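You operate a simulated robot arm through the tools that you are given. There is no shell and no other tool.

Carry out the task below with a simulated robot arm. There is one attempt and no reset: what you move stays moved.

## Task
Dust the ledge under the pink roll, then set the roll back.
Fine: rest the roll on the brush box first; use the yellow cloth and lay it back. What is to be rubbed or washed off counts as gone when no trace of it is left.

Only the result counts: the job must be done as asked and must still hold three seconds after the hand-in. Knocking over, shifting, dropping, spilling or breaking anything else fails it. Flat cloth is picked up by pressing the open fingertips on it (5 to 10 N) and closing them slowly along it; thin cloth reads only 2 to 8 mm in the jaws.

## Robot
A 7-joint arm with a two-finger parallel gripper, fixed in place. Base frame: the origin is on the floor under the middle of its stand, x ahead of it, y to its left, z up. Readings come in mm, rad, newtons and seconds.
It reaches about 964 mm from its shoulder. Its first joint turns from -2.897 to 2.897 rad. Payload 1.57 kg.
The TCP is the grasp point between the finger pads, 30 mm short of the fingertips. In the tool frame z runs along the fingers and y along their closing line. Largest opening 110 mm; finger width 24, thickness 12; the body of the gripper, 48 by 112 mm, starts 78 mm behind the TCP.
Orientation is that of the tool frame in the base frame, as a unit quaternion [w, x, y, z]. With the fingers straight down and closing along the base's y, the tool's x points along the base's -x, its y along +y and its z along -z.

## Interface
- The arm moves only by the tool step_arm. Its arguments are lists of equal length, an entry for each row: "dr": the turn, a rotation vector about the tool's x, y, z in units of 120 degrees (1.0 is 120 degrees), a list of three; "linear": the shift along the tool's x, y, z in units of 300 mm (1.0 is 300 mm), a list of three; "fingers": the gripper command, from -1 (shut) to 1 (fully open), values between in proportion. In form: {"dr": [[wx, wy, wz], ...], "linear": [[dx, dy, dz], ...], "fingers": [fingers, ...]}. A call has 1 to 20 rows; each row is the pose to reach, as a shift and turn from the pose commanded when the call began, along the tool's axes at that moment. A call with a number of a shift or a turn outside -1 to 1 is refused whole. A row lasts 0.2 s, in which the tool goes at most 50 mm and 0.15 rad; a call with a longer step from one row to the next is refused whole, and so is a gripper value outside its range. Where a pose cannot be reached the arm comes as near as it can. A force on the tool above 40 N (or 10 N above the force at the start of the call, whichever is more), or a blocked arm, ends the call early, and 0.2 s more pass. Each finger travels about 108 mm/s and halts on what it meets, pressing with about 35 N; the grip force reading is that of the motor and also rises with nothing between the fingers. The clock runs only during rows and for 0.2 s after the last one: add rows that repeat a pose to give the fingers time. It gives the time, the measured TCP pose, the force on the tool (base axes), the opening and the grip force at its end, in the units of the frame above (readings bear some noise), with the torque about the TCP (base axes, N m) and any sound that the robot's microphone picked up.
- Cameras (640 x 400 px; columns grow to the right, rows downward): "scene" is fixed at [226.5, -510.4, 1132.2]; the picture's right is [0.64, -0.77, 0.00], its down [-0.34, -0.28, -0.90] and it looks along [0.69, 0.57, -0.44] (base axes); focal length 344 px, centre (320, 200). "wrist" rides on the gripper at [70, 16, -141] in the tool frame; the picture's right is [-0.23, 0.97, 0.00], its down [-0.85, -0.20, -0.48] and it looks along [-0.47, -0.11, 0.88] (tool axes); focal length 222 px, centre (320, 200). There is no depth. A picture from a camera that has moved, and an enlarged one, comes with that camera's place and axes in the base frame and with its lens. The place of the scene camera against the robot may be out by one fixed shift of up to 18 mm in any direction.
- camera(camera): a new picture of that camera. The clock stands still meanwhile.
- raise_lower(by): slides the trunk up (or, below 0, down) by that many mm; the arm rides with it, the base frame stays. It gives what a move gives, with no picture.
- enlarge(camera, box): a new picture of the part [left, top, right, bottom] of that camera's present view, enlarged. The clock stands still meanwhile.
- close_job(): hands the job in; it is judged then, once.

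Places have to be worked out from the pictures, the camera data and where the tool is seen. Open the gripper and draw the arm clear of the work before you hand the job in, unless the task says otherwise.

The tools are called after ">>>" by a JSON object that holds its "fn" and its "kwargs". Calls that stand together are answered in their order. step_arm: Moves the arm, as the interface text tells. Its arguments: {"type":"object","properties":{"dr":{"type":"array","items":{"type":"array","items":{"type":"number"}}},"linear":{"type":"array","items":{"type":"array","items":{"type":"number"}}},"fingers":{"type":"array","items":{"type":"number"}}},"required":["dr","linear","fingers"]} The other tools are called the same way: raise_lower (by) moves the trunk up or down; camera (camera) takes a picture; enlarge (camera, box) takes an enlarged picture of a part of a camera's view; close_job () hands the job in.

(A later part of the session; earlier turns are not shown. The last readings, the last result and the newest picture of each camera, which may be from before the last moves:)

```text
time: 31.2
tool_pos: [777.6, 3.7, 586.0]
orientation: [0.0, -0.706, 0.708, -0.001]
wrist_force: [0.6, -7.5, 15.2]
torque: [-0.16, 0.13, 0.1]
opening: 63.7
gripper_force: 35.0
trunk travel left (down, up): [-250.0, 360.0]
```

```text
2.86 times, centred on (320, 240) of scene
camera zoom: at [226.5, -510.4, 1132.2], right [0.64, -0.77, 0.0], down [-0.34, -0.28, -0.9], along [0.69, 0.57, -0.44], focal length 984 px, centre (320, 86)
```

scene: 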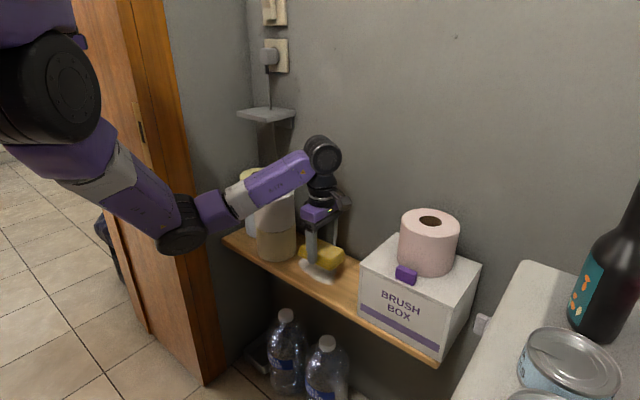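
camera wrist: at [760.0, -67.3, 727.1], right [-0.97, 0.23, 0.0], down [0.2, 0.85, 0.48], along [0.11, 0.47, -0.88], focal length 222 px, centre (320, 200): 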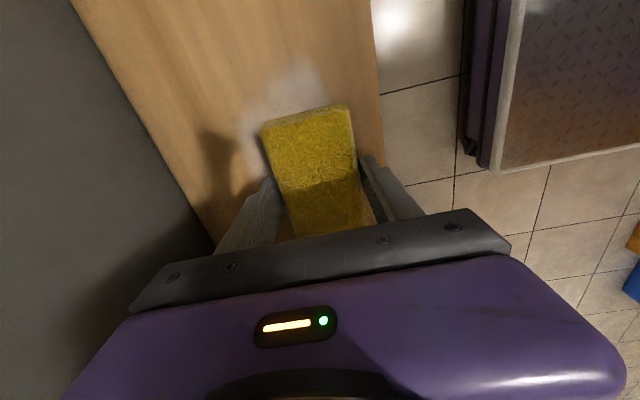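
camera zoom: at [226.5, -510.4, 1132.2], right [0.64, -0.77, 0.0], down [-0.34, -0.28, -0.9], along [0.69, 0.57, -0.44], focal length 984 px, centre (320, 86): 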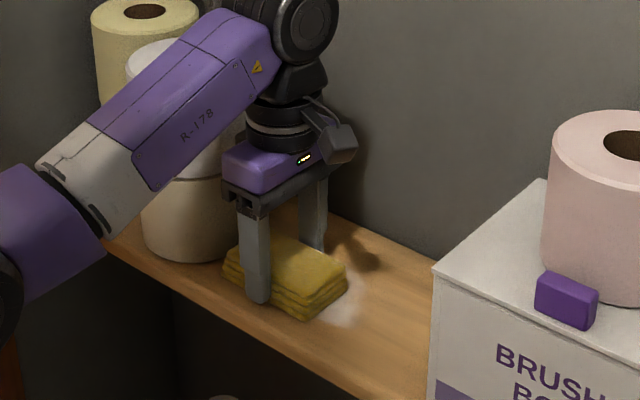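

The dust is fading under the pad, force 15 N down while sliding. I continue zig-zag passes, shifting toward the wall.

>>> {"fn": "step_arm", "kwargs": {"dr": [[0, 0, 0], [0, 0, 0], [0, 0, 0], [0, 0, 0], [0, 0, 0], [0, 0, 0], [0, 0, 0], [0, 0, 0], [0, 0, 0], [0, 0, 0], [0, 0, 0], [0, 0, 0], [0, 0, 0], [0, 0, 0], [0, 0, 0], [0, 0, 0], [0, 0, 0]], "linear": [[0.045, 0, 0], [0.09, 0, 0], [0.135, 0, 0], [0.18, 0, 0], [0.227, 0, 0], [0.227, -0.04, 0], [0.18, -0.04, 0], [0.135, -0.04, 0], [0.09, -0.04, 0], [0.045, -0.04, 0], [0, -0.04, 0], [0, -0.08, 0], [0.045, -0.08, 0], [0.09, -0.08, 0], [0.135, -0.08, 0], [0.18, -0.08, 0], [0.227, -0.08, 0]], "fingers": [0, 0, 0, 0, 0, 0, 0, 0, 0, 0, 0, 0, 0, 0, 0, 0, 0]}}

>>> {"fn": "enlarge", "kwargs": {"camera": "scene", "box": [240, 170, 400, 310]}}

>>> {"fn": "camera", "kwargs": {"camera": "wrist"}}

```text
time: 34.8
tool_pos: [800.7, -66.1, 585.5]
orientation: [0.001, -0.706, 0.708, -0.001]
wrist_force: [-0.2, 9.1, 18.5]
torque: [0.27, 0.04, -0.17]
opening: 63.4
gripper_force: 34.9
trunk travel left (down, up): [-250.0, 360.0]
```

```text
2.86 times, centred on (320, 240) of scene
camera zoom: at [226.5, -510.4, 1132.2], right [0.64, -0.77, 0.0], down [-0.34, -0.28, -0.9], along [0.69, 0.57, -0.44], focal length 984 px, centre (320, 86)
```

zoom: 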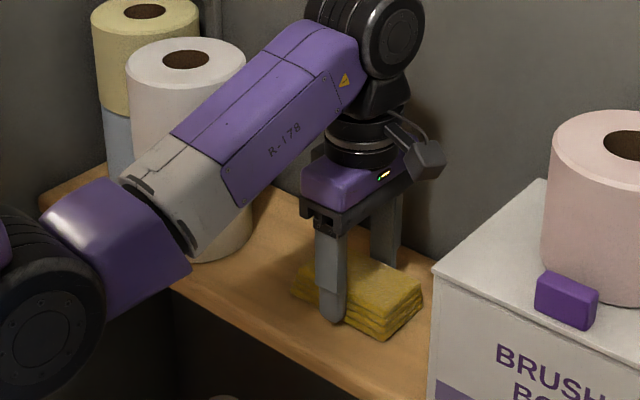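

```text
taken
camera wrist: at [783.5, -135.8, 726.8], right [-0.97, 0.23, 0.0], down [0.2, 0.85, 0.48], along [0.11, 0.47, -0.88], focal length 222 px, centre (320, 200)
```

wrist: 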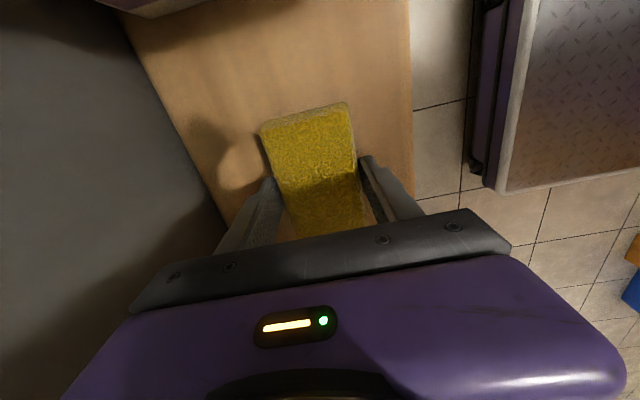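

No residue visible so far where the shelf can be seen; force is ~18 N so I ease 0.5 mm and continue with lanes closer to the wall.

>>> {"fn": "step_arm", "kwargs": {"dr": [[0, 0, 0], [0, 0, 0], [0, 0, 0], [0, 0, 0], [0, 0, 0], [0, 0, 0], [0, 0, 0], [0, 0, 0], [0, 0, 0], [0, 0, 0], [0, 0, 0], [0, 0, 0], [0, 0, 0], [0, 0, 0], [0, 0, 0], [0, 0, 0], [0, 0, 0]], "linear": [[-0.045, 0, -0.0017], [-0.09, 0, -0.0017], [-0.135, 0, -0.0017], [-0.18, 0, -0.0017], [-0.23, 0, -0.0017], [-0.23, -0.04, -0.0017], [-0.18, -0.04, -0.0017], [-0.135, -0.04, -0.0017], [-0.09, -0.04, -0.0017], [-0.045, -0.04, -0.0017], [0, -0.04, -0.0017], [0, -0.073, -0.0017], [-0.045, -0.073, -0.0017], [-0.09, -0.073, -0.0017], [-0.135, -0.073, -0.0017], [-0.18, -0.073, -0.0017], [-0.23, -0.073, -0.0017]], "fingers": [0, 0, 0, 0, 0, 0, 0, 0, 0, 0, 0, 0, 0, 0, 0, 0, 0]}}

>>> {"fn": "enlarge", "kwargs": {"camera": "scene", "box": [240, 170, 400, 310]}}

>>> {"fn": "camera", "kwargs": {"camera": "wrist"}}

```text
time: 38.4
tool_pos: [821.5, 3.2, 585.9]
orientation: [0.001, 0.707, -0.707, 0.0]
wrist_force: [-0.4, 0.1, -0.2]
torque: [-0.01, -0.01, 0.01]
opening: 63.7
gripper_force: 35.1
trunk travel left (down, up): [-250.0, 360.0]
```

```text
2.86 times, centred on (320, 240) of scene
camera zoom: at [226.5, -510.4, 1132.2], right [0.64, -0.77, 0.0], down [-0.34, -0.28, -0.9], along [0.69, 0.57, -0.44], focal length 984 px, centre (320, 86)
```

zoom: 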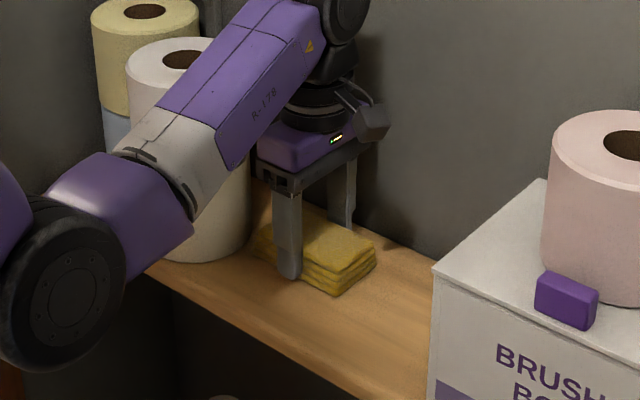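

```text
taken
camera wrist: at [805.7, -66.3, 727.0], right [-0.97, 0.23, 0.0], down [0.2, 0.85, 0.48], along [0.11, 0.47, -0.88], focal length 222 px, centre (320, 200)
```

wrist: 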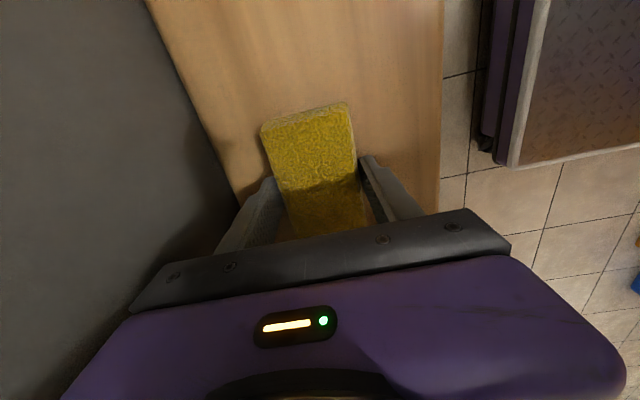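

Contact was lost with that ease-off (force ≈0), so the last lanes may not have rubbed. I lower again in small amounts to restore 5–10 N.

>>> {"fn": "step_arm", "kwargs": {"dr": [[0, 0, 0], [0, 0, 0]], "linear": [[0, 0, 0.001], [0, 0, 0.0022]], "fingers": [0, 0]}}

```text
time: 39.0
tool_pos: [821.4, 4.6, 584.9]
orientation: [0.0, -0.707, 0.707, 0.001]
wrist_force: [-1.3, 0.7, 3.1]
torque: [-0.09, 0.05, -0.06]
opening: 64.1
gripper_force: 34.5
trunk travel left (down, up): [-250.0, 360.0]
```

>>> {"fn": "step_arm", "kwargs": {"dr": [[0, 0, 0], [0, 0, 0]], "linear": [[0, 0, 0.001], [0, 0, 0.0023]], "fingers": [0, 0]}}

```text
time: 39.6
tool_pos: [823.1, 4.6, 585.1]
orientation: [0.002, -0.707, 0.708, -0.001]
wrist_force: [-1.8, -2.6, 10.3]
torque: [0.01, 0.2, 0.06]
opening: 63.6
gripper_force: 34.9
trunk travel left (down, up): [-250.0, 360.0]
```

Force is 10 N again. I sweep these lanes once more: x 822, 810, 798.

>>> {"fn": "step_arm", "kwargs": {"dr": [[0, 0, 0], [0, 0, 0], [0, 0, 0], [0, 0, 0], [0, 0, 0], [0, 0, 0], [0, 0, 0], [0, 0, 0], [0, 0, 0], [0, 0, 0], [0, 0, 0], [0, 0, 0], [0, 0, 0], [0, 0, 0], [0, 0, 0], [0, 0, 0], [0, 0, 0]], "linear": [[0.045, 0, 0], [0.09, 0, 0], [0.135, 0, 0], [0.18, 0, 0], [0.23, 0, 0], [0.23, 0.04, 0], [0.18, 0.04, 0], [0.135, 0.04, 0], [0.09, 0.04, 0], [0.045, 0.04, 0], [0, 0.04, 0], [0, 0.08, 0], [0.045, 0.08, 0], [0.09, 0.08, 0], [0.135, 0.08, 0], [0.18, 0.08, 0], [0.23, 0.08, 0]], "fingers": [0, 0, 0, 0, 0, 0, 0, 0, 0, 0, 0, 0, 0, 0, 0, 0, 0]}}

>>> {"fn": "enlarge", "kwargs": {"camera": "scene", "box": [240, 170, 400, 310]}}

>>> {"fn": "camera", "kwargs": {"camera": "wrist"}}

```text
time: 43.2
tool_pos: [796.5, -66.1, 585.1]
orientation: [-0.001, -0.707, 0.707, 0.001]
wrist_force: [-0.9, 10.7, 22.5]
torque: [0.52, -0.18, 0.01]
opening: 63.8
gripper_force: 35.0
trunk travel left (down, up): [-250.0, 360.0]
```

```text
2.86 times, centred on (320, 240) of scene
camera zoom: at [226.5, -510.4, 1132.2], right [0.64, -0.77, 0.0], down [-0.34, -0.28, -0.9], along [0.69, 0.57, -0.44], focal length 984 px, centre (320, 86)
```

zoom: 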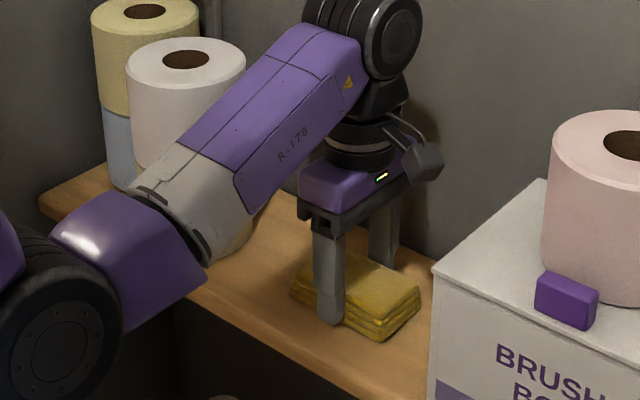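

```text
taken
camera wrist: at [781.0, -135.5, 726.1], right [-0.97, 0.23, 0.0], down [0.2, 0.86, 0.48], along [0.11, 0.47, -0.88], focal length 222 px, centre (320, 200)
```

wrist: 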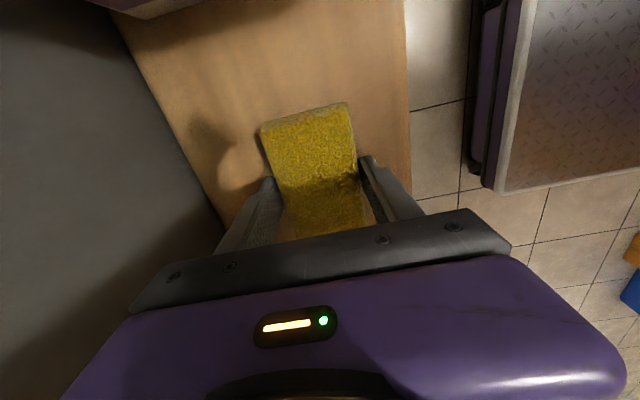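

Contact was firmer at the -y end (22 N), so the whole range was rubbed. I lift the pad 90 mm and move it aside toward the box to inspect the ledge.

>>> {"fn": "step_arm", "kwargs": {"dr": [[0, 0, 0], [0, 0, 0], [0, 0, 0], [0, 0, 0], [0, 0, 0]], "linear": [[0, 0, -0.07], [0, 0, -0.18], [0.05, 0, -0.3], [0.12, 0, -0.4], [0.15, 0, -0.5]], "fingers": [0, 0, 0, 0, 0]}}

>>> {"fn": "enlarge", "kwargs": {"camera": "scene", "box": [240, 200, 380, 310]}}

>>> {"fn": "camera", "kwargs": {"camera": "wrist"}}

```text
time: 44.4
tool_pos: [798.1, -108.8, 733.6]
orientation: [-0.001, -0.707, 0.707, 0.001]
wrist_force: [0.6, -0.1, 0.4]
torque: [0.0, 0.01, 0.02]
opening: 64.0
gripper_force: 35.1
trunk travel left (down, up): [-250.0, 360.0]
```

```text
3.64 times, centred on (310, 255) of scene
camera zoom: at [226.5, -510.4, 1132.2], right [0.64, -0.77, 0.0], down [-0.34, -0.28, -0.9], along [0.69, 0.57, -0.44], focal length 1252 px, centre (356, 0)
```

zoom: 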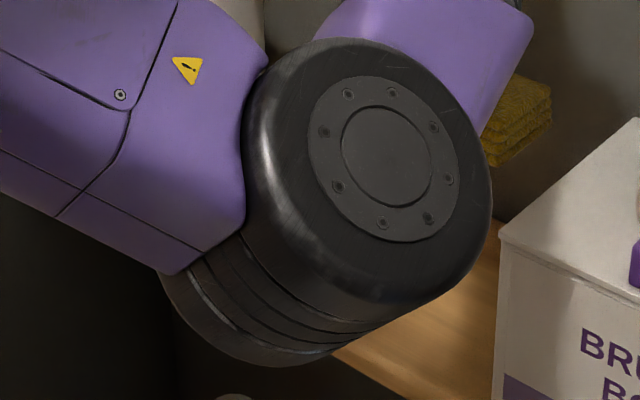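

```text
taken
camera wrist: at [782.0, -179.2, 874.9], right [-0.97, 0.23, 0.0], down [0.2, 0.86, 0.48], along [0.11, 0.47, -0.88], focal length 222 px, centre (320, 200)
```

wrist: 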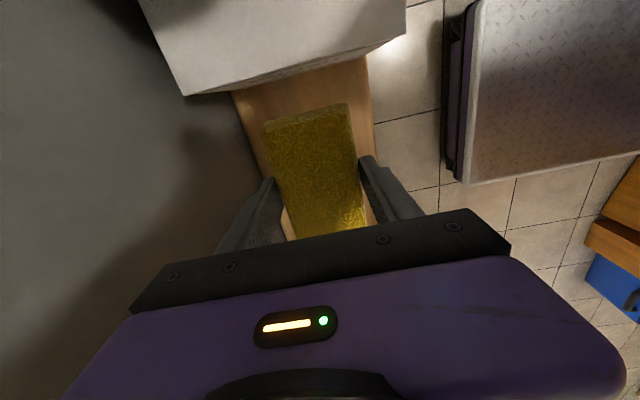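

The forearm blocks the fixed camera and the wrist camera sees only behind the pad. I take a full scene picture to judge the arm's posture.

>>> {"fn": "camera", "kwargs": {"camera": "scene"}}

```text
taken
```

scene: 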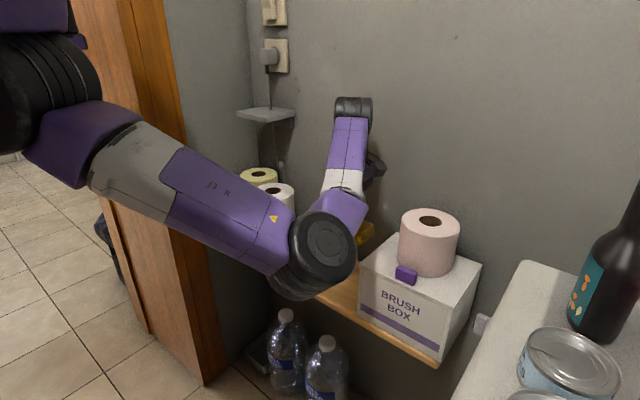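

The elbow has swung outward toward the fixed camera but touches nothing. I rotate the tool back +90° here, above everything nearby, so the wrist camera can look over the ledge.

>>> {"fn": "step_arm", "kwargs": {"dr": [[0, 0, 0.0625], [0, 0, 0.125], [0, 0, 0.1875], [0, 0, 0.25], [0, 0, 0.3125], [0, 0, 0.375], [0, 0, 0.4375], [0, 0, 0.5], [0, 0, 0.5625], [0, 0, 0.625], [0, 0, 0.6875], [0, 0, 0.75], [0, 0, 0.75]], "linear": [[0, 0, 0], [0, 0, 0], [0, 0, 0], [0, 0, 0], [0, 0, 0], [0, 0, 0], [0, 0, 0], [0, 0, 0], [0, 0, 0], [0, 0, 0], [0, 0, 0], [0, 0, 0], [0, 0, 0]], "fingers": [0, 0, 0, 0, 0, 0, 0, 0, 0, 0, 0, 0, 0]}}

>>> {"fn": "camera", "kwargs": {"camera": "wrist"}}

>>> {"fn": "camera", "kwargs": {"camera": "scene"}}

```text
time: 47.2
tool_pos: [799.6, -109.7, 734.7]
orientation: [0.0, 0.001, 1.0, 0.001]
wrist_force: [0.4, -1.2, -0.4]
torque: [0.0, -0.02, -0.02]
opening: 63.8
gripper_force: 35.2
trunk travel left (down, up): [-250.0, 360.0]
```

```text
taken
camera wrist: at [728.1, -94.1, 875.5], right [0.23, 0.97, 0.0], down [0.85, -0.2, 0.48], along [0.47, -0.11, -0.88], focal length 222 px, centre (320, 200)
```

wrist: 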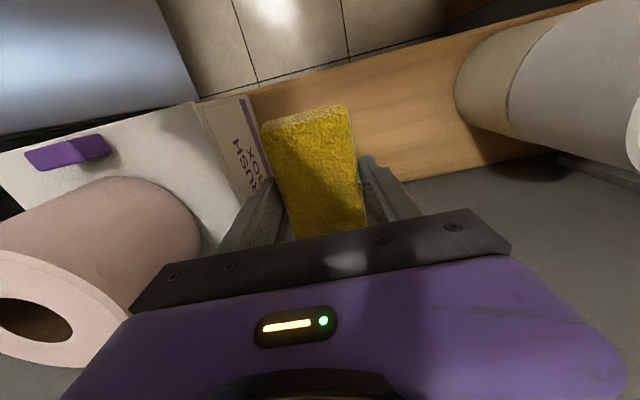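

```text
taken
```

scene: 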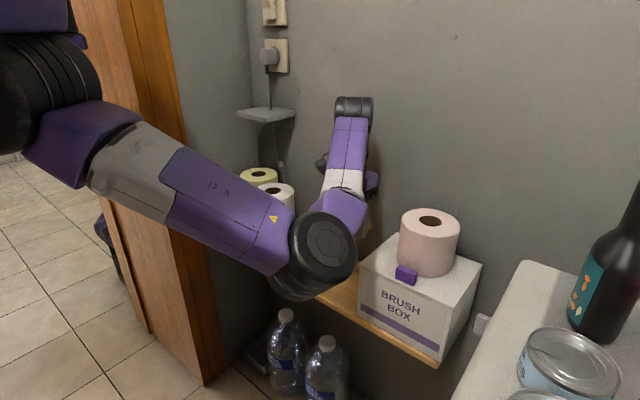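

The ledge looks clean from here; I enlarge to check for any remaining trace.

>>> {"fn": "enlarge", "kwargs": {"camera": "wrist", "box": [330, 20, 530, 200]}}

```text
2.22 times, centred on (430, 110) of wrist
camera zoom: at [728.1, -94.1, 875.5], right [0.23, 0.97, 0.0], down [0.85, -0.2, 0.48], along [0.47, -0.11, -0.88], focal length 494 px, centre (76, 400)
```

zoom: 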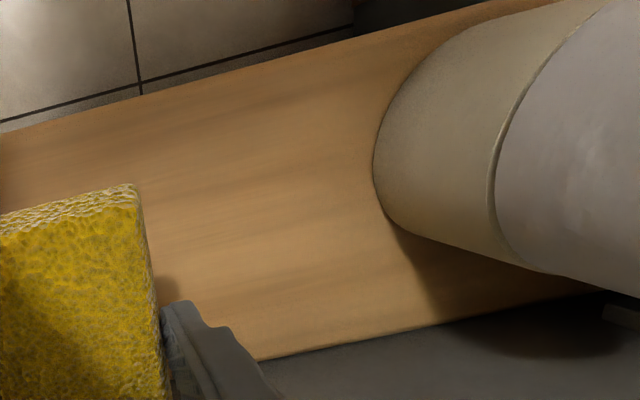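

The visible part is clean; the strip at y<-65 is hidden by the pad. I raise 60 mm and shift 55 mm toward -y to see that strip too.

>>> {"fn": "step_arm", "kwargs": {"dr": [[0, 0, 0], [0, 0, 0], [0, 0, 0], [0, 0, 0]], "linear": [[0, 0, -0.1], [0, 0, -0.2], [0, -0.1, -0.2], [0, -0.183, -0.2]], "fingers": [0, 0, 0, 0]}}

>>> {"fn": "camera", "kwargs": {"camera": "wrist"}}

>>> {"fn": "enlarge", "kwargs": {"camera": "wrist", "box": [320, 40, 520, 200]}}

>>> {"fn": "camera", "kwargs": {"camera": "scene"}}

```text
time: 48.2
tool_pos: [798.1, -165.1, 794.3]
orientation: [0.0, 0.0, 1.0, 0.0]
wrist_force: [-0.2, -0.7, 0.3]
torque: [-0.05, -0.01, -0.04]
opening: 63.9
gripper_force: 35.2
trunk travel left (down, up): [-250.0, 360.0]
```

```text
taken
camera wrist: at [727.6, -150.6, 936.1], right [0.23, 0.97, 0.0], down [0.86, -0.2, 0.48], along [0.47, -0.11, -0.88], focal length 222 px, centre (320, 200)
```

wrist: 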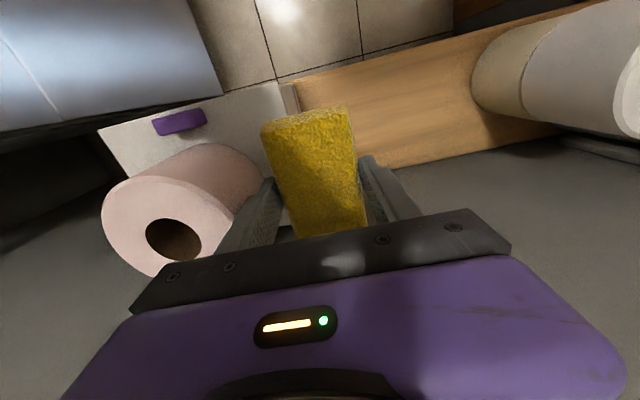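

```text
2.50 times, centred on (420, 120) of wrist
camera zoom: at [727.6, -150.6, 936.1], right [0.23, 0.97, 0.0], down [0.86, -0.2, 0.48], along [0.47, -0.11, -0.88], focal length 555 px, centre (70, 400)
```

zoom: 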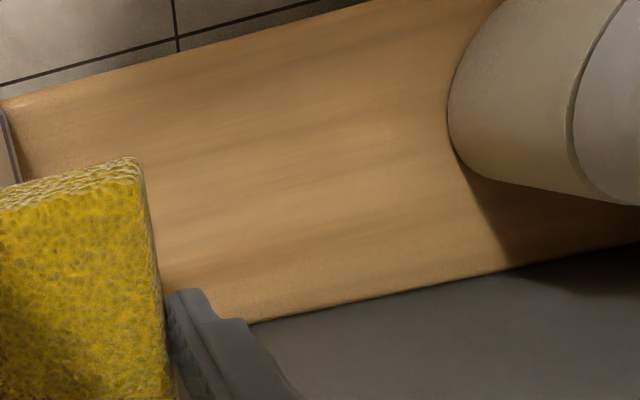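

```text
taken
```

scene: 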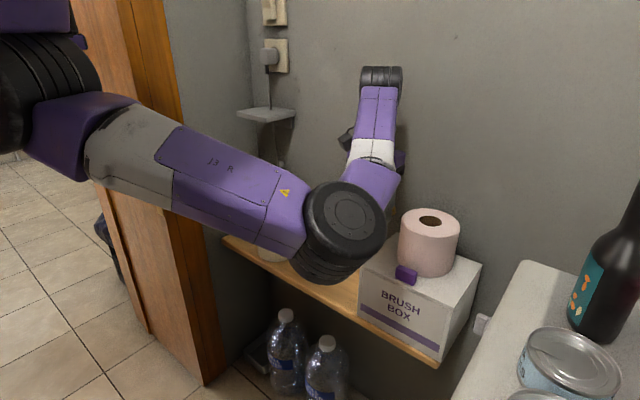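

The ledge looks clean; I enlarge further to look for faint whitish traces.

>>> {"fn": "enlarge", "kwargs": {"camera": "wrist", "box": [390, 55, 490, 120]}}

>>> {"fn": "enlarge", "kwargs": {"camera": "wrist", "box": [340, 75, 440, 160]}}

>>> {"fn": "enlarge", "kwargs": {"camera": "scene", "box": [250, 235, 400, 330]}}

```text
6.15 times, centred on (440, 88) of wrist
camera zoom: at [727.6, -150.6, 936.1], right [0.23, 0.97, 0.0], down [0.86, -0.2, 0.48], along [0.47, -0.11, -0.88], focal length 1367 px, centre (-418, 892)
```

zoom: 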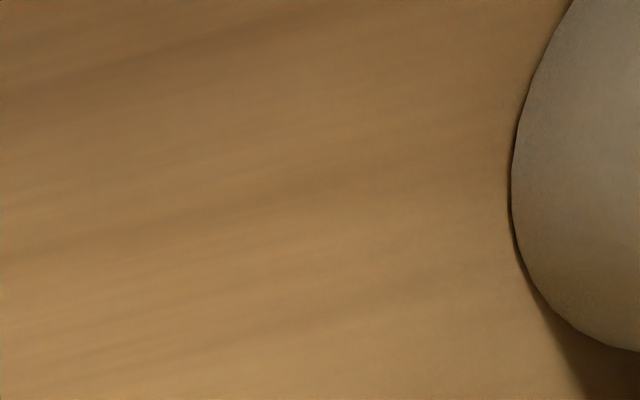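

```text
4.71 times, centred on (390, 118) of wrist
camera zoom: at [727.6, -150.6, 936.1], right [0.23, 0.97, 0.0], down [0.86, -0.2, 0.48], along [0.47, -0.11, -0.88], focal length 1045 px, centre (-9, 588)
```

zoom: 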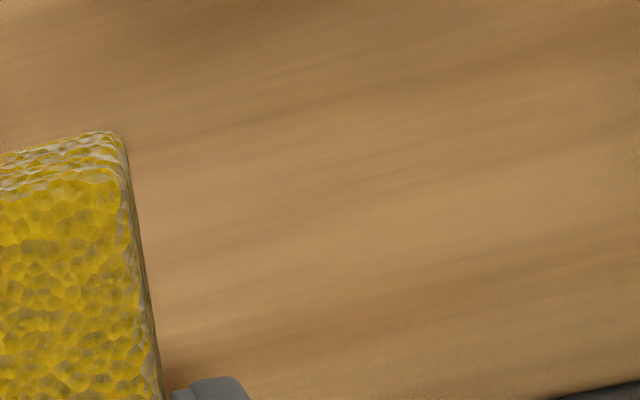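

```text
4.21 times, centred on (325, 282) of scene
camera zoom: at [226.5, -510.4, 1132.2], right [0.64, -0.77, 0.0], down [-0.34, -0.28, -0.9], along [0.69, 0.57, -0.44], focal length 1450 px, centre (299, -147)
```

zoom: 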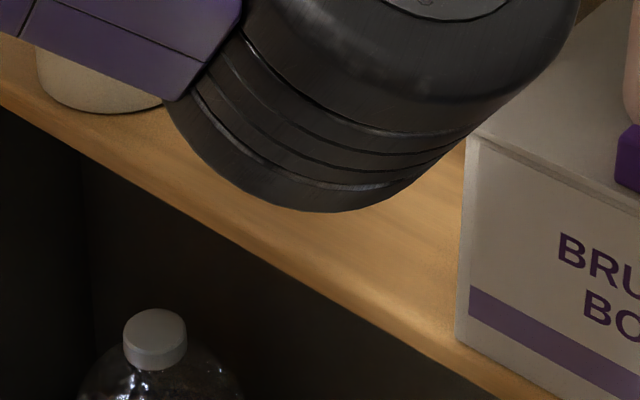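

No trace is visible on the ledge. I bring the cloth back above its original spot (TCP 782.5, -116.6) and lower to z≈592, just above the shelf.

>>> {"fn": "step_arm", "kwargs": {"dr": [[0, 0, 0], [0, 0, 0], [0, 0, 0], [0, 0, 0], [0, 0, 0], [0, 0, 0], [0, 0, 0], [0, 0, 0]], "linear": [[0.03, 0.08, 0.05], [0.051, 0.157, 0.1], [0.051, 0.157, 0.22], [0.051, 0.157, 0.34], [0.051, 0.157, 0.46], [0.051, 0.157, 0.58], [0.051, 0.157, 0.65], [0.051, 0.157, 0.67]], "fingers": [0, 0, 0, 0, 0, 0, 0, 0]}}

>>> {"fn": "camera", "kwargs": {"camera": "wrist"}}

>>> {"fn": "camera", "kwargs": {"camera": "scene"}}

```text
time: 50.0
tool_pos: [783.7, -117.1, 591.8]
orientation: [0.0, 0.0, 1.0, 0.0]
wrist_force: [0.0, -0.3, -0.6]
torque: [-0.01, -0.01, -0.01]
opening: 63.7
gripper_force: 34.9
trunk travel left (down, up): [-250.0, 360.0]
```

```text
taken
camera wrist: at [713.1, -100.4, 732.7], right [0.23, 0.97, 0.0], down [0.86, -0.2, 0.48], along [0.47, -0.11, -0.88], focal length 222 px, centre (320, 200)
```

wrist: 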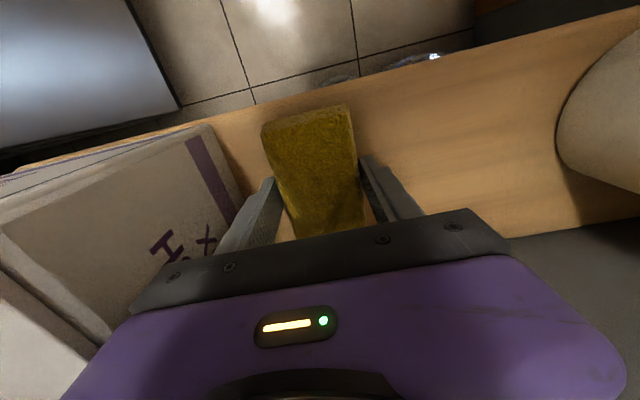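

```text
taken
```

scene: 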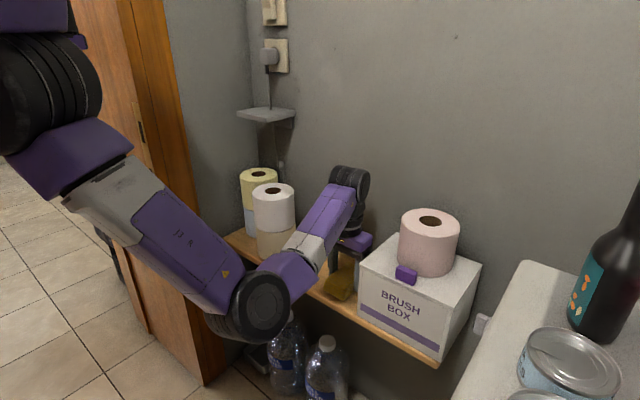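

The pad is over its place; from here the cleaned ledge is seen close up, so I inspect it once more.

>>> {"fn": "enlarge", "kwargs": {"camera": "wrist", "box": [350, 60, 590, 220]}}

```text
2.50 times, centred on (470, 140) of wrist
camera zoom: at [713.1, -100.4, 732.7], right [0.23, 0.97, 0.0], down [0.86, -0.2, 0.48], along [0.47, -0.11, -0.88], focal length 555 px, centre (-55, 350)
```

zoom: 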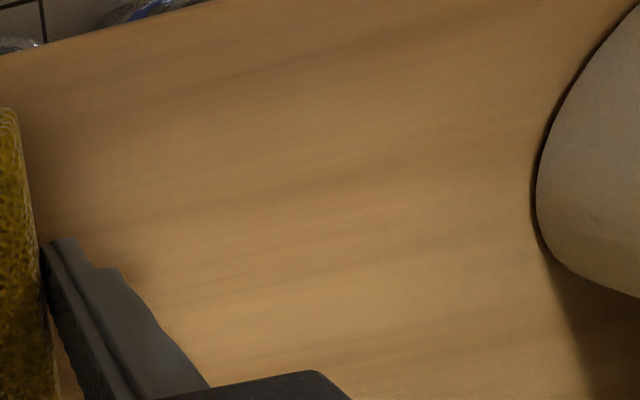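

Clean. Now I lower the pad onto the shelf gently.

>>> {"fn": "step_arm", "kwargs": {"dr": [[0, 0, 0], [0, 0, 0], [0, 0, 0]], "linear": [[0, 0, 0.007], [0, 0, 0.014], [0, 0, 0.0185]], "fingers": [0, 0, 0]}}

```text
time: 50.8
tool_pos: [783.7, -117.9, 587.4]
orientation: [0.0, 0.0, 1.0, 0.001]
wrist_force: [0.1, 1.4, 0.6]
torque: [0.02, -0.01, 0.02]
opening: 63.9
gripper_force: 34.9
trunk travel left (down, up): [-250.0, 360.0]
```

Not yet touching; 1.5 mm more.

>>> {"fn": "step_arm", "kwargs": {"dr": [[0, 0, 0], [0, 0, 0]], "linear": [[0, 0, 0.0025], [0, 0, 0.005]], "fingers": [0, 0]}}

```text
time: 51.4
tool_pos: [783.1, -116.8, 585.6]
orientation: [0.0, 0.0, 1.0, 0.001]
wrist_force: [-0.5, -0.5, 0.3]
torque: [0.05, 0.01, -0.03]
opening: 63.8
gripper_force: 34.8
trunk travel left (down, up): [-250.0, 360.0]
```

Still free at commanded 586.6; another 1.2 mm.

>>> {"fn": "step_arm", "kwargs": {"dr": [[0, 0, 0], [0, 0, 0]], "linear": [[0, 0, 0.002], [0, 0, 0.004]], "fingers": [0, 0]}}

```text
time: 52.0
tool_pos: [781.9, -116.9, 585.2]
orientation: [0.0, 0.0, 1.0, 0.0]
wrist_force: [-0.1, 0.1, -0.4]
torque: [0.0, 0.0, 0.01]
opening: 63.9
gripper_force: 35.0
trunk travel left (down, up): [-250.0, 360.0]
```

>>> {"fn": "step_arm", "kwargs": {"dr": [[0, 0, 0], [0, 0, 0]], "linear": [[0, 0, 0.002], [0, 0, 0.004]], "fingers": [0, 0]}}

```text
time: 52.6
tool_pos: [782.5, -116.6, 584.9]
orientation: [0.0, -0.001, 1.0, 0.0]
wrist_force: [-0.3, 0.8, 2.0]
torque: [0.08, 0.2, -0.05]
opening: 63.8
gripper_force: 35.0
trunk travel left (down, up): [-250.0, 360.0]
```

Light contact (2 N, small torque). I open the fingers slowly to release the pad.

>>> {"fn": "step_arm", "kwargs": {"dr": [[0, 0, 0], [0, 0, 0], [0, 0, 0], [0, 0, 0], [0, 0, 0], [0, 0, 0]], "linear": [[0, 0, 0], [0, 0, 0], [0, 0, 0], [0, 0, 0], [0, 0, 0], [0, 0, 0]], "fingers": [0.2, 0.3, 0.45, 0.6, 0.7, 0.7]}}

>>> {"fn": "camera", "kwargs": {"camera": "wrist"}}

>>> {"fn": "enlarge", "kwargs": {"camera": "scene", "box": [290, 210, 390, 310]}}

```text
time: 54.0
tool_pos: [784.0, -117.7, 584.2]
orientation: [0.0, -0.001, 1.0, 0.0]
wrist_force: [0.3, 0.1, 0.3]
torque: [-0.02, 0.0, 0.01]
opening: 93.6
gripper_force: 0.1
trunk travel left (down, up): [-250.0, 360.0]
```

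```text
taken
camera wrist: at [712.6, -101.4, 725.1], right [0.23, 0.97, 0.0], down [0.85, -0.2, 0.48], along [0.47, -0.11, -0.88], focal length 222 px, centre (320, 200)
```

wrist: 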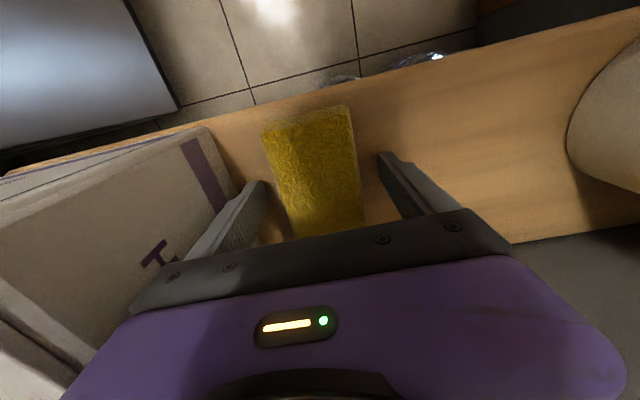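

```text
4.00 times, centred on (340, 260) of scene
camera zoom: at [226.5, -510.4, 1132.2], right [0.64, -0.77, 0.0], down [-0.34, -0.28, -0.9], along [0.69, 0.57, -0.44], focal length 1378 px, centre (240, -40)
```

zoom: 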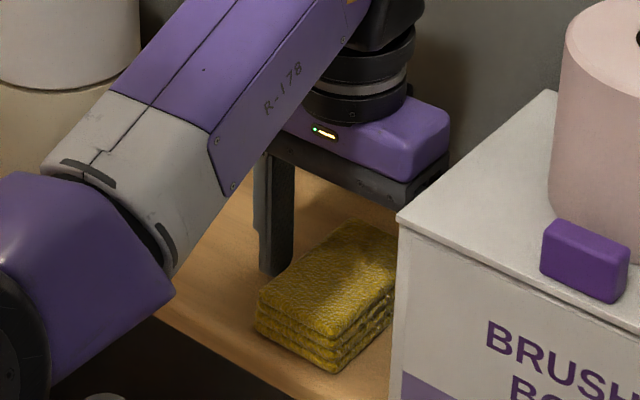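

The cloth lies exactly where it was. I rise straight up ~170 mm and look at the ledge unobstructed.

>>> {"fn": "step_arm", "kwargs": {"dr": [[0, 0, 0], [0, 0, 0], [0, 0, 0], [0, 0, 0], [0, 0, 0]], "linear": [[0, 0, -0.08], [0, 0, -0.2], [0, 0, -0.33], [0, 0, -0.46], [0, 0, -0.57]], "fingers": [0.7, 0.7, 0.7, 0.7, 0.7]}}

>>> {"fn": "camera", "kwargs": {"camera": "wrist"}}

>>> {"fn": "enlarge", "kwargs": {"camera": "wrist", "box": [270, 50, 490, 190]}}

>>> {"fn": "camera", "kwargs": {"camera": "scene"}}

```text
time: 55.2
tool_pos: [782.0, -118.2, 757.5]
orientation: [0.0, 0.0, 1.0, 0.0]
wrist_force: [-0.4, 0.1, 0.3]
torque: [0.0, -0.01, -0.01]
opening: 93.3
gripper_force: 0.0
trunk travel left (down, up): [-250.0, 360.0]
```

```text
taken
camera wrist: at [711.7, -102.0, 898.2], right [0.23, 0.97, 0.0], down [0.86, -0.2, 0.48], along [0.46, -0.11, -0.88], focal length 222 px, centre (320, 200)
```

wrist: 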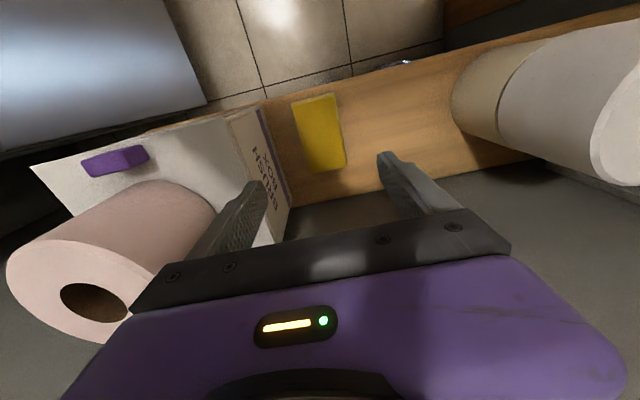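

```text
2.86 times, centred on (380, 120) of wrist
camera zoom: at [711.7, -102.0, 898.2], right [0.23, 0.97, 0.0], down [0.86, -0.2, 0.48], along [0.46, -0.11, -0.88], focal length 635 px, centre (149, 429)
```

zoom: 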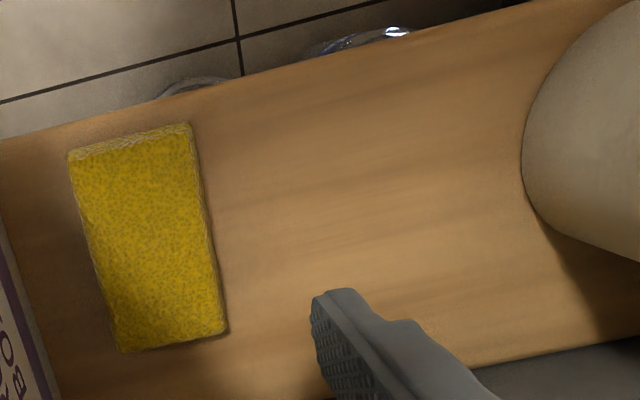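

```text
taken
```

scene: 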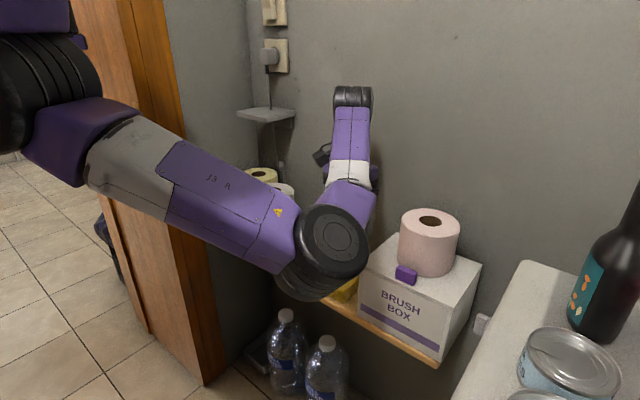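

Cloth in place and the ledge looks uniformly wood-coloured. One more tight zoom on the former dust area to be sure.

>>> {"fn": "enlarge", "kwargs": {"camera": "wrist", "box": [335, 80, 465, 162]}}

```text
4.88 times, centred on (400, 121) of wrist
camera zoom: at [711.7, -102.0, 898.2], right [0.23, 0.97, 0.0], down [0.86, -0.2, 0.48], along [0.46, -0.11, -0.88], focal length 1084 px, centre (-70, 585)
```

zoom: 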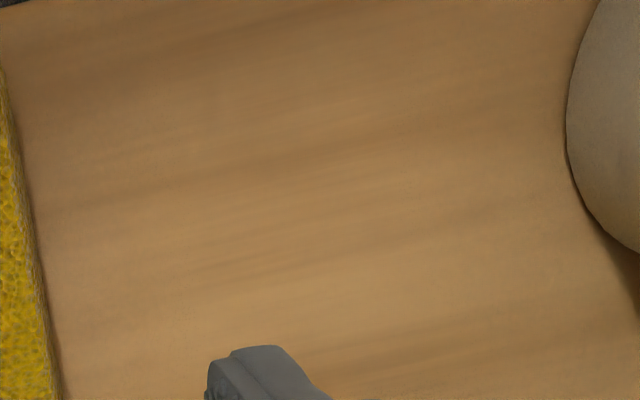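

The ledge is clean. Now I go up and over to the roll on the box; first rise and cover part of the way while watching where the elbow goes.

>>> {"fn": "step_arm", "kwargs": {"dr": [[0, 0, 0], [0, 0, 0], [0, 0, 0], [0, 0, 0], [0, 0, 0], [0, 0, 0]], "linear": [[0, 0, -0.12], [0, 0, -0.26], [0, 0, -0.417], [-0.03, -0.12, -0.417], [-0.06, -0.25, -0.417], [-0.08, -0.38, -0.417]], "fingers": [0.4, 0.2, 0.03, 0.03, 0.03, 0.03]}}

>>> {"fn": "camera", "kwargs": {"camera": "scene"}}

```text
time: 56.6
tool_pos: [805.4, -231.5, 879.0]
orientation: [0.0, -0.001, 1.0, 0.0]
wrist_force: [1.0, -0.3, -0.8]
torque: [-0.02, 0.0, 0.0]
opening: 57.0
gripper_force: 0.2
trunk travel left (down, up): [-250.0, 360.0]
```

```text
taken
```

scene: 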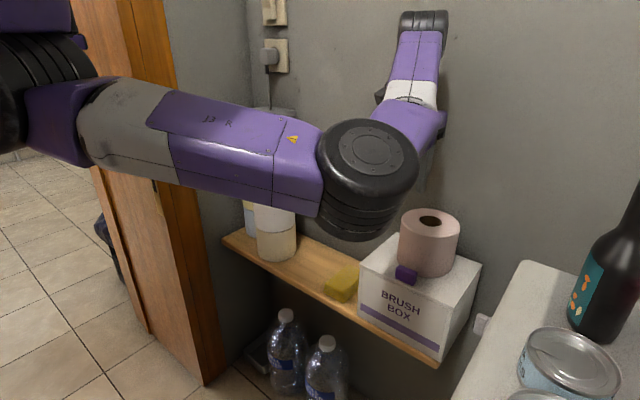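

The elbow stays high (≈z 980) and clear of the counter and bottle. I continue to above the roll (813.4, -329) and stop at z≈830 to check alignment.

>>> {"fn": "step_arm", "kwargs": {"dr": [[0, 0, 0], [0, 0, 0], [0, 0, 0], [0, 0, 0], [0, 0, 0], [0, 0, 0]], "linear": [[-0.01, -0.12, 0], [-0.02, -0.24, 0], [-0.023, -0.328, 0], [-0.023, -0.328, 0.08], [-0.023, -0.328, 0.14], [-0.023, -0.328, 0.167]], "fingers": [0.03, 0.03, 0.03, 0.03, 0.03, 0.03]}}

>>> {"fn": "camera", "kwargs": {"camera": "wrist"}}

>>> {"fn": "camera", "kwargs": {"camera": "scene"}}

```text
time: 58.0
tool_pos: [812.7, -328.7, 830.3]
orientation: [-0.001, 0.0, 1.0, -0.001]
wrist_force: [0.3, -0.8, 0.4]
torque: [-0.02, 0.03, -0.02]
opening: 56.9
gripper_force: 0.0
trunk travel left (down, up): [-250.0, 360.0]
```

```text
taken
camera wrist: at [743.1, -313.6, 970.9], right [0.23, 0.97, 0.0], down [0.85, -0.2, 0.48], along [0.47, -0.11, -0.88], focal length 222 px, centre (320, 200)
```

wrist: 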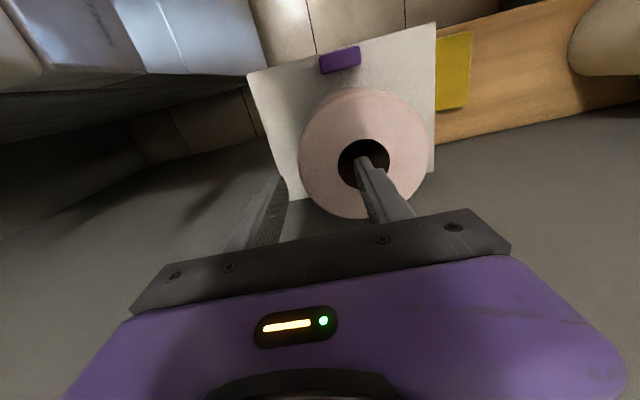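

```text
taken
```

scene: 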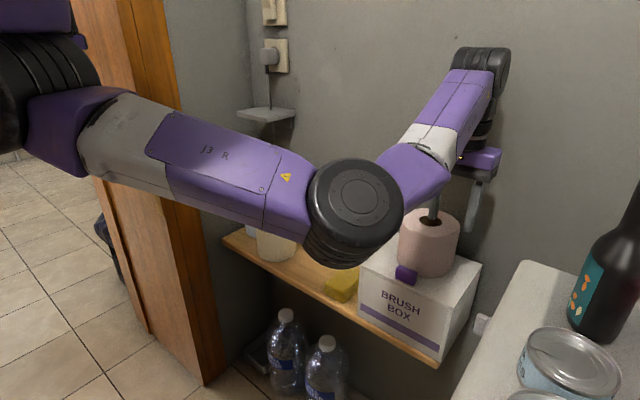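

Finger is right above the hole as before. I descend to the release pose (z≈775).

>>> {"fn": "step_arm", "kwargs": {"dr": [[0, 0, 0], [0, 0, 0], [0, 0, 0], [0, 0, 0]], "linear": [[0, 0, 0.05], [0, 0, 0.1], [0, 0, 0.15], [0, 0, 0.183]], "fingers": [0.03, 0.03, 0.03, 0.03]}}

>>> {"fn": "camera", "kwargs": {"camera": "wrist"}}

>>> {"fn": "camera", "kwargs": {"camera": "scene"}}

```text
time: 59.0
tool_pos: [814.7, -329.7, 774.0]
orientation: [0.001, 0.001, 1.0, 0.0]
wrist_force: [0.6, -0.3, 0.1]
torque: [0.01, 0.0, 0.0]
opening: 56.6
gripper_force: 0.1
trunk travel left (down, up): [-250.0, 360.0]
```

```text
taken
camera wrist: at [744.4, -314.8, 914.8], right [0.23, 0.97, 0.0], down [0.85, -0.2, 0.48], along [0.47, -0.11, -0.88], focal length 222 px, centre (320, 200)
```

wrist: 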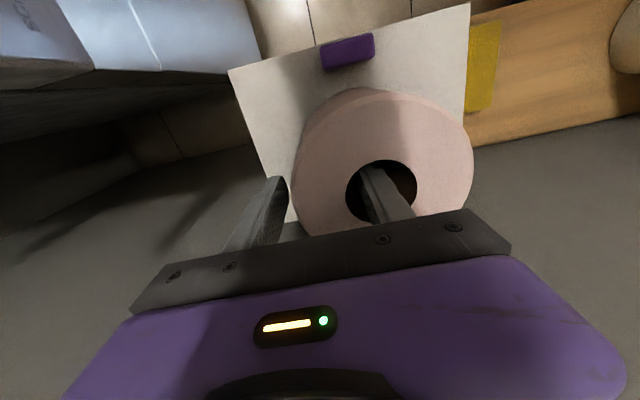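

```text
taken
```

scene: 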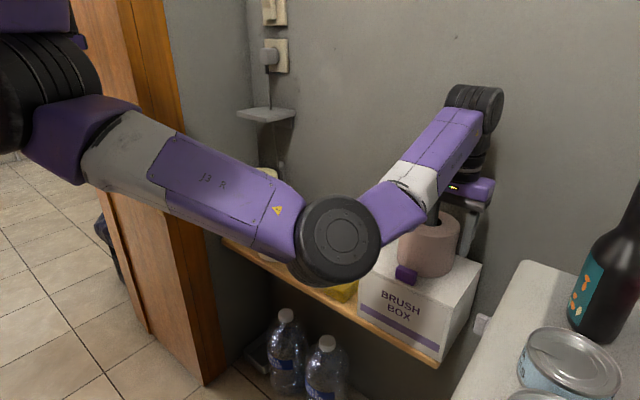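

The view matches the release pose. I close on the roll's wall.

>>> {"fn": "step_arm", "kwargs": {"dr": [[0, 0, 0], [0, 0, 0], [0, 0, 0], [0, 0, 0], [0, 0, 0], [0, 0, 0], [0, 0, 0]], "linear": [[0, 0, 0], [0, 0, 0], [0, 0, 0], [0, 0, 0], [0, 0, 0], [0, 0, 0], [0, 0, 0]], "fingers": [-0.05, -0.2, -0.3, -0.4, -0.5, -0.6, -0.6]}}

>>> {"fn": "camera", "kwargs": {"camera": "wrist"}}

```text
time: 60.6
tool_pos: [814.5, -330.1, 774.3]
orientation: [0.001, 0.0, 1.0, -0.001]
wrist_force: [-1.3, -0.5, 0.7]
torque: [-0.02, -0.03, 0.08]
opening: 33.8
gripper_force: 35.1
trunk travel left (down, up): [-250.0, 360.0]
```

```text
taken
camera wrist: at [744.4, -314.8, 915.0], right [0.23, 0.97, 0.0], down [0.86, -0.2, 0.48], along [0.47, -0.11, -0.88], focal length 222 px, centre (320, 200)
```

wrist: 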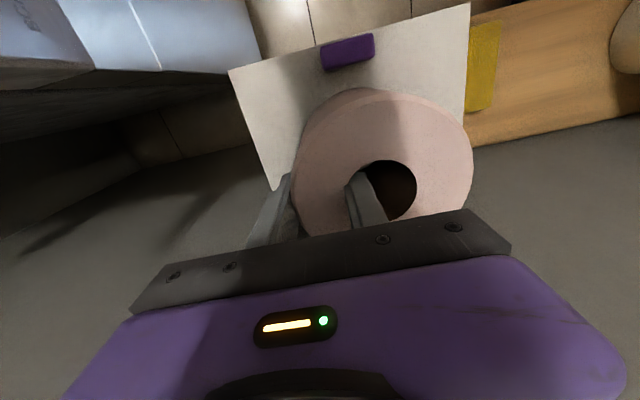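

Gripped at 33.8 mm as before. I lift 50 mm vertically, then retrace the path back over the ledge.

>>> {"fn": "step_arm", "kwargs": {"dr": [[0, 0, 0], [0, 0, 0], [0, 0, 0], [0, 0, 0]], "linear": [[0, 0, -0.02], [0, 0, -0.07], [0, 0, -0.13], [0, 0, -0.167]], "fingers": [-0.6, -0.6, -0.6, -0.6]}}

>>> {"fn": "step_arm", "kwargs": {"dr": [[0, 0, 0], [0, 0, 0], [0, 0, 0], [0, 0, 0], [0, 0, 0], [0, 0, 0], [0, 0, 0], [0, 0, 0], [0, 0, 0], [0, 0, 0]], "linear": [[0.005, 0.06, 0], [0.01, 0.17, 0], [0.02, 0.29, 0], [0.028, 0.41, 0], [0.035, 0.53, 0], [0.042, 0.65, 0], [0.05, 0.77, 0], [0.055, 0.88, 0], [0.057, 0.95, 0], [0.057, 0.97, 0]], "fingers": [-0.6, -0.6, -0.6, -0.6, -0.6, -0.6, -0.6, -0.6, -0.6, -0.6]}}

>>> {"fn": "camera", "kwargs": {"camera": "wrist"}}

>>> {"fn": "camera", "kwargs": {"camera": "scene"}}

```text
time: 61.6
tool_pos: [813.4, -329.1, 824.6]
orientation: [0.0, 0.0, 1.0, -0.001]
wrist_force: [-0.3, -0.2, -1.1]
torque: [0.03, 0.02, 0.0]
opening: 33.7
gripper_force: 34.9
trunk travel left (down, up): [-250.0, 360.0]
```

```text
time: 63.8
tool_pos: [796.6, -37.9, 824.9]
orientation: [0.001, 0.0, 1.0, 0.0]
wrist_force: [0.2, 0.1, -1.4]
torque: [-0.01, 0.01, -0.01]
opening: 33.6
gripper_force: 34.6
trunk travel left (down, up): [-250.0, 360.0]
```

```text
taken
camera wrist: at [726.2, -22.8, 966.4], right [0.23, 0.97, 0.0], down [0.85, -0.2, 0.48], along [0.47, -0.11, -0.88], focal length 222 px, centre (320, 200)
```

wrist: 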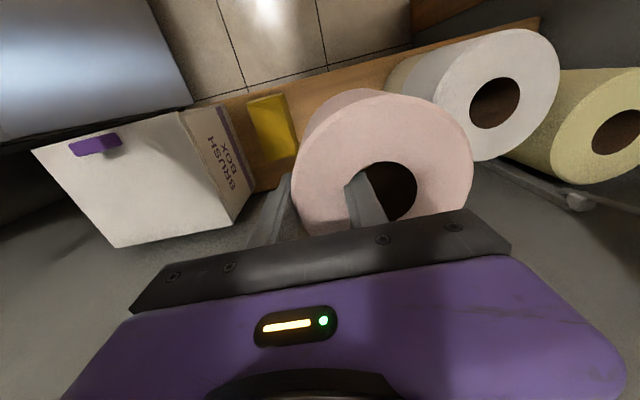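

```text
taken
```

scene: 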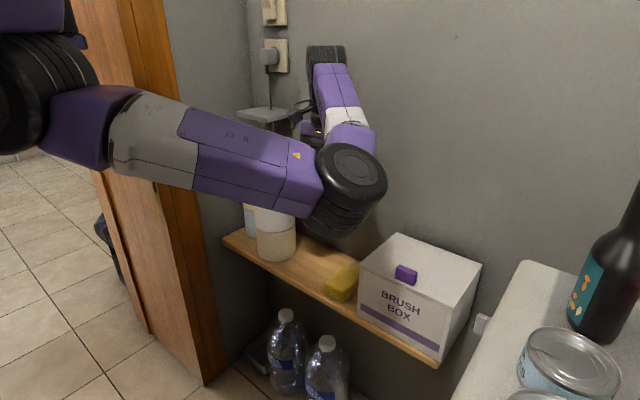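

Same relative view as at first lift; the roll is over its old place. I descend in stages, first to z≈715.

>>> {"fn": "step_arm", "kwargs": {"dr": [[0, 0, 0], [0, 0, 0], [0, 0, 0], [0, 0, 0], [0, 0, 0]], "linear": [[0, 0, 0.07], [0, 0, 0.15], [0, 0, 0.23], [0, 0, 0.31], [0, 0, 0.367]], "fingers": [-0.6, -0.6, -0.6, -0.6, -0.6]}}

>>> {"fn": "camera", "kwargs": {"camera": "wrist"}}

>>> {"fn": "camera", "kwargs": {"camera": "scene"}}

```text
time: 65.0
tool_pos: [797.8, -38.5, 714.5]
orientation: [-0.001, 0.0, 1.0, 0.0]
wrist_force: [0.2, 0.4, -1.7]
torque: [-0.05, -0.04, 0.0]
opening: 33.6
gripper_force: 35.4
trunk travel left (down, up): [-250.0, 360.0]
```

```text
taken
camera wrist: at [727.0, -23.3, 856.6], right [0.23, 0.97, 0.0], down [0.86, -0.2, 0.48], along [0.47, -0.11, -0.88], focal length 222 px, centre (320, 200)
```

wrist: 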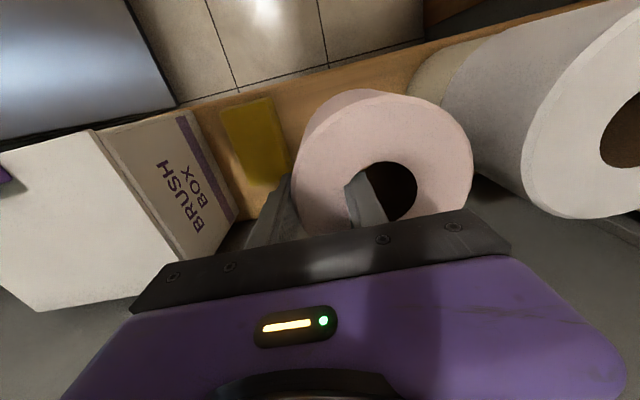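

```text
taken
```

scene: 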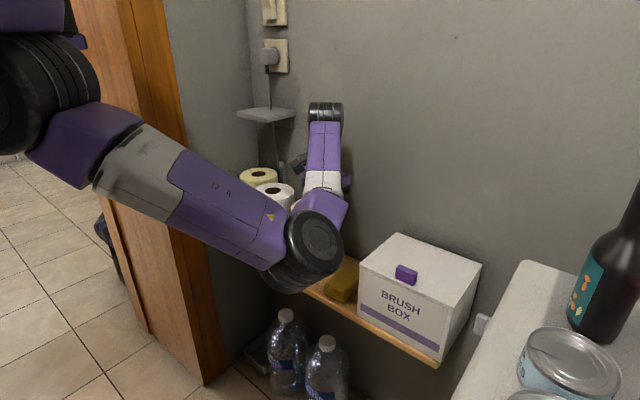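

All clear. I lower to about 4 mm above the resting height.

>>> {"fn": "step_arm", "kwargs": {"dr": [[0, 0, 0], [0, 0, 0], [0, 0, 0], [0, 0, 0], [0, 0, 0]], "linear": [[0, 0, 0.06], [0, 0, 0.13], [0, 0, 0.2], [0, 0, 0.25], [0, 0, 0.268]], "fingers": [-0.6, -0.6, -0.6, -0.6, -0.6]}}

>>> {"fn": "camera", "kwargs": {"camera": "wrist"}}

>>> {"fn": "camera", "kwargs": {"camera": "scene"}}

```text
time: 66.2
tool_pos: [796.9, -39.5, 634.5]
orientation: [-0.001, 0.0, 1.0, 0.0]
wrist_force: [0.5, 0.0, -0.8]
torque: [-0.08, -0.02, -0.01]
opening: 33.5
gripper_force: 35.1
trunk travel left (down, up): [-250.0, 360.0]
```

```text
taken
camera wrist: at [725.9, -23.6, 775.7], right [0.23, 0.97, 0.0], down [0.86, -0.2, 0.48], along [0.47, -0.11, -0.88], focal length 222 px, centre (320, 200)
```

wrist: 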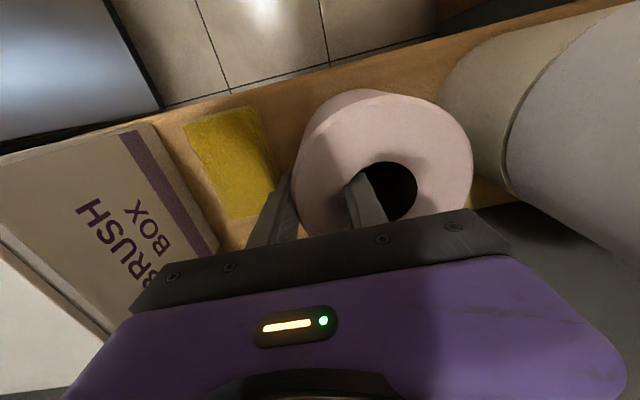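

```text
taken
```

scene: 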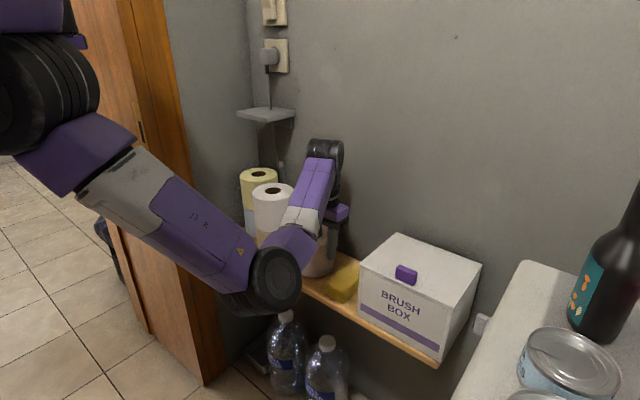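

Close to the shelf now. I lower in small steps until contact.

>>> {"fn": "step_arm", "kwargs": {"dr": [[0, 0, 0], [0, 0, 0]], "linear": [[0, 0, 0.006], [0, 0, 0.012]], "fingers": [-0.6, -0.6]}}

>>> {"fn": "step_arm", "kwargs": {"dr": [[0, 0, 0], [0, 0, 0]], "linear": [[0, 0, 0.002], [0, 0, 0.004]], "fingers": [-0.6, -0.6]}}

```text
time: 66.8
tool_pos: [796.6, -38.6, 631.4]
orientation: [0.001, 0.0, 1.0, 0.0]
wrist_force: [-0.5, 0.0, -1.4]
torque: [-0.02, -0.01, -0.02]
opening: 33.7
gripper_force: 34.4
trunk travel left (down, up): [-250.0, 360.0]
```

```text
time: 67.4
tool_pos: [797.7, -39.8, 630.1]
orientation: [0.0, 0.001, 1.0, 0.0]
wrist_force: [-0.3, 0.8, -1.4]
torque: [-0.03, 0.0, 0.0]
opening: 33.5
gripper_force: 34.8
trunk travel left (down, up): [-250.0, 360.0]
```

Still hanging (−1.4 N); another 1.2 mm.

>>> {"fn": "step_arm", "kwargs": {"dr": [[0, 0, 0], [0, 0, 0]], "linear": [[0, 0, 0.002], [0, 0, 0.004]], "fingers": [-0.6, -0.6]}}

```text
time: 68.0
tool_pos: [796.4, -39.3, 628.2]
orientation: [0.0, 0.0, 1.0, 0.0]
wrist_force: [0.3, -0.3, -0.7]
torque: [-0.07, -0.01, -0.02]
opening: 33.5
gripper_force: 34.8
trunk travel left (down, up): [-250.0, 360.0]
```

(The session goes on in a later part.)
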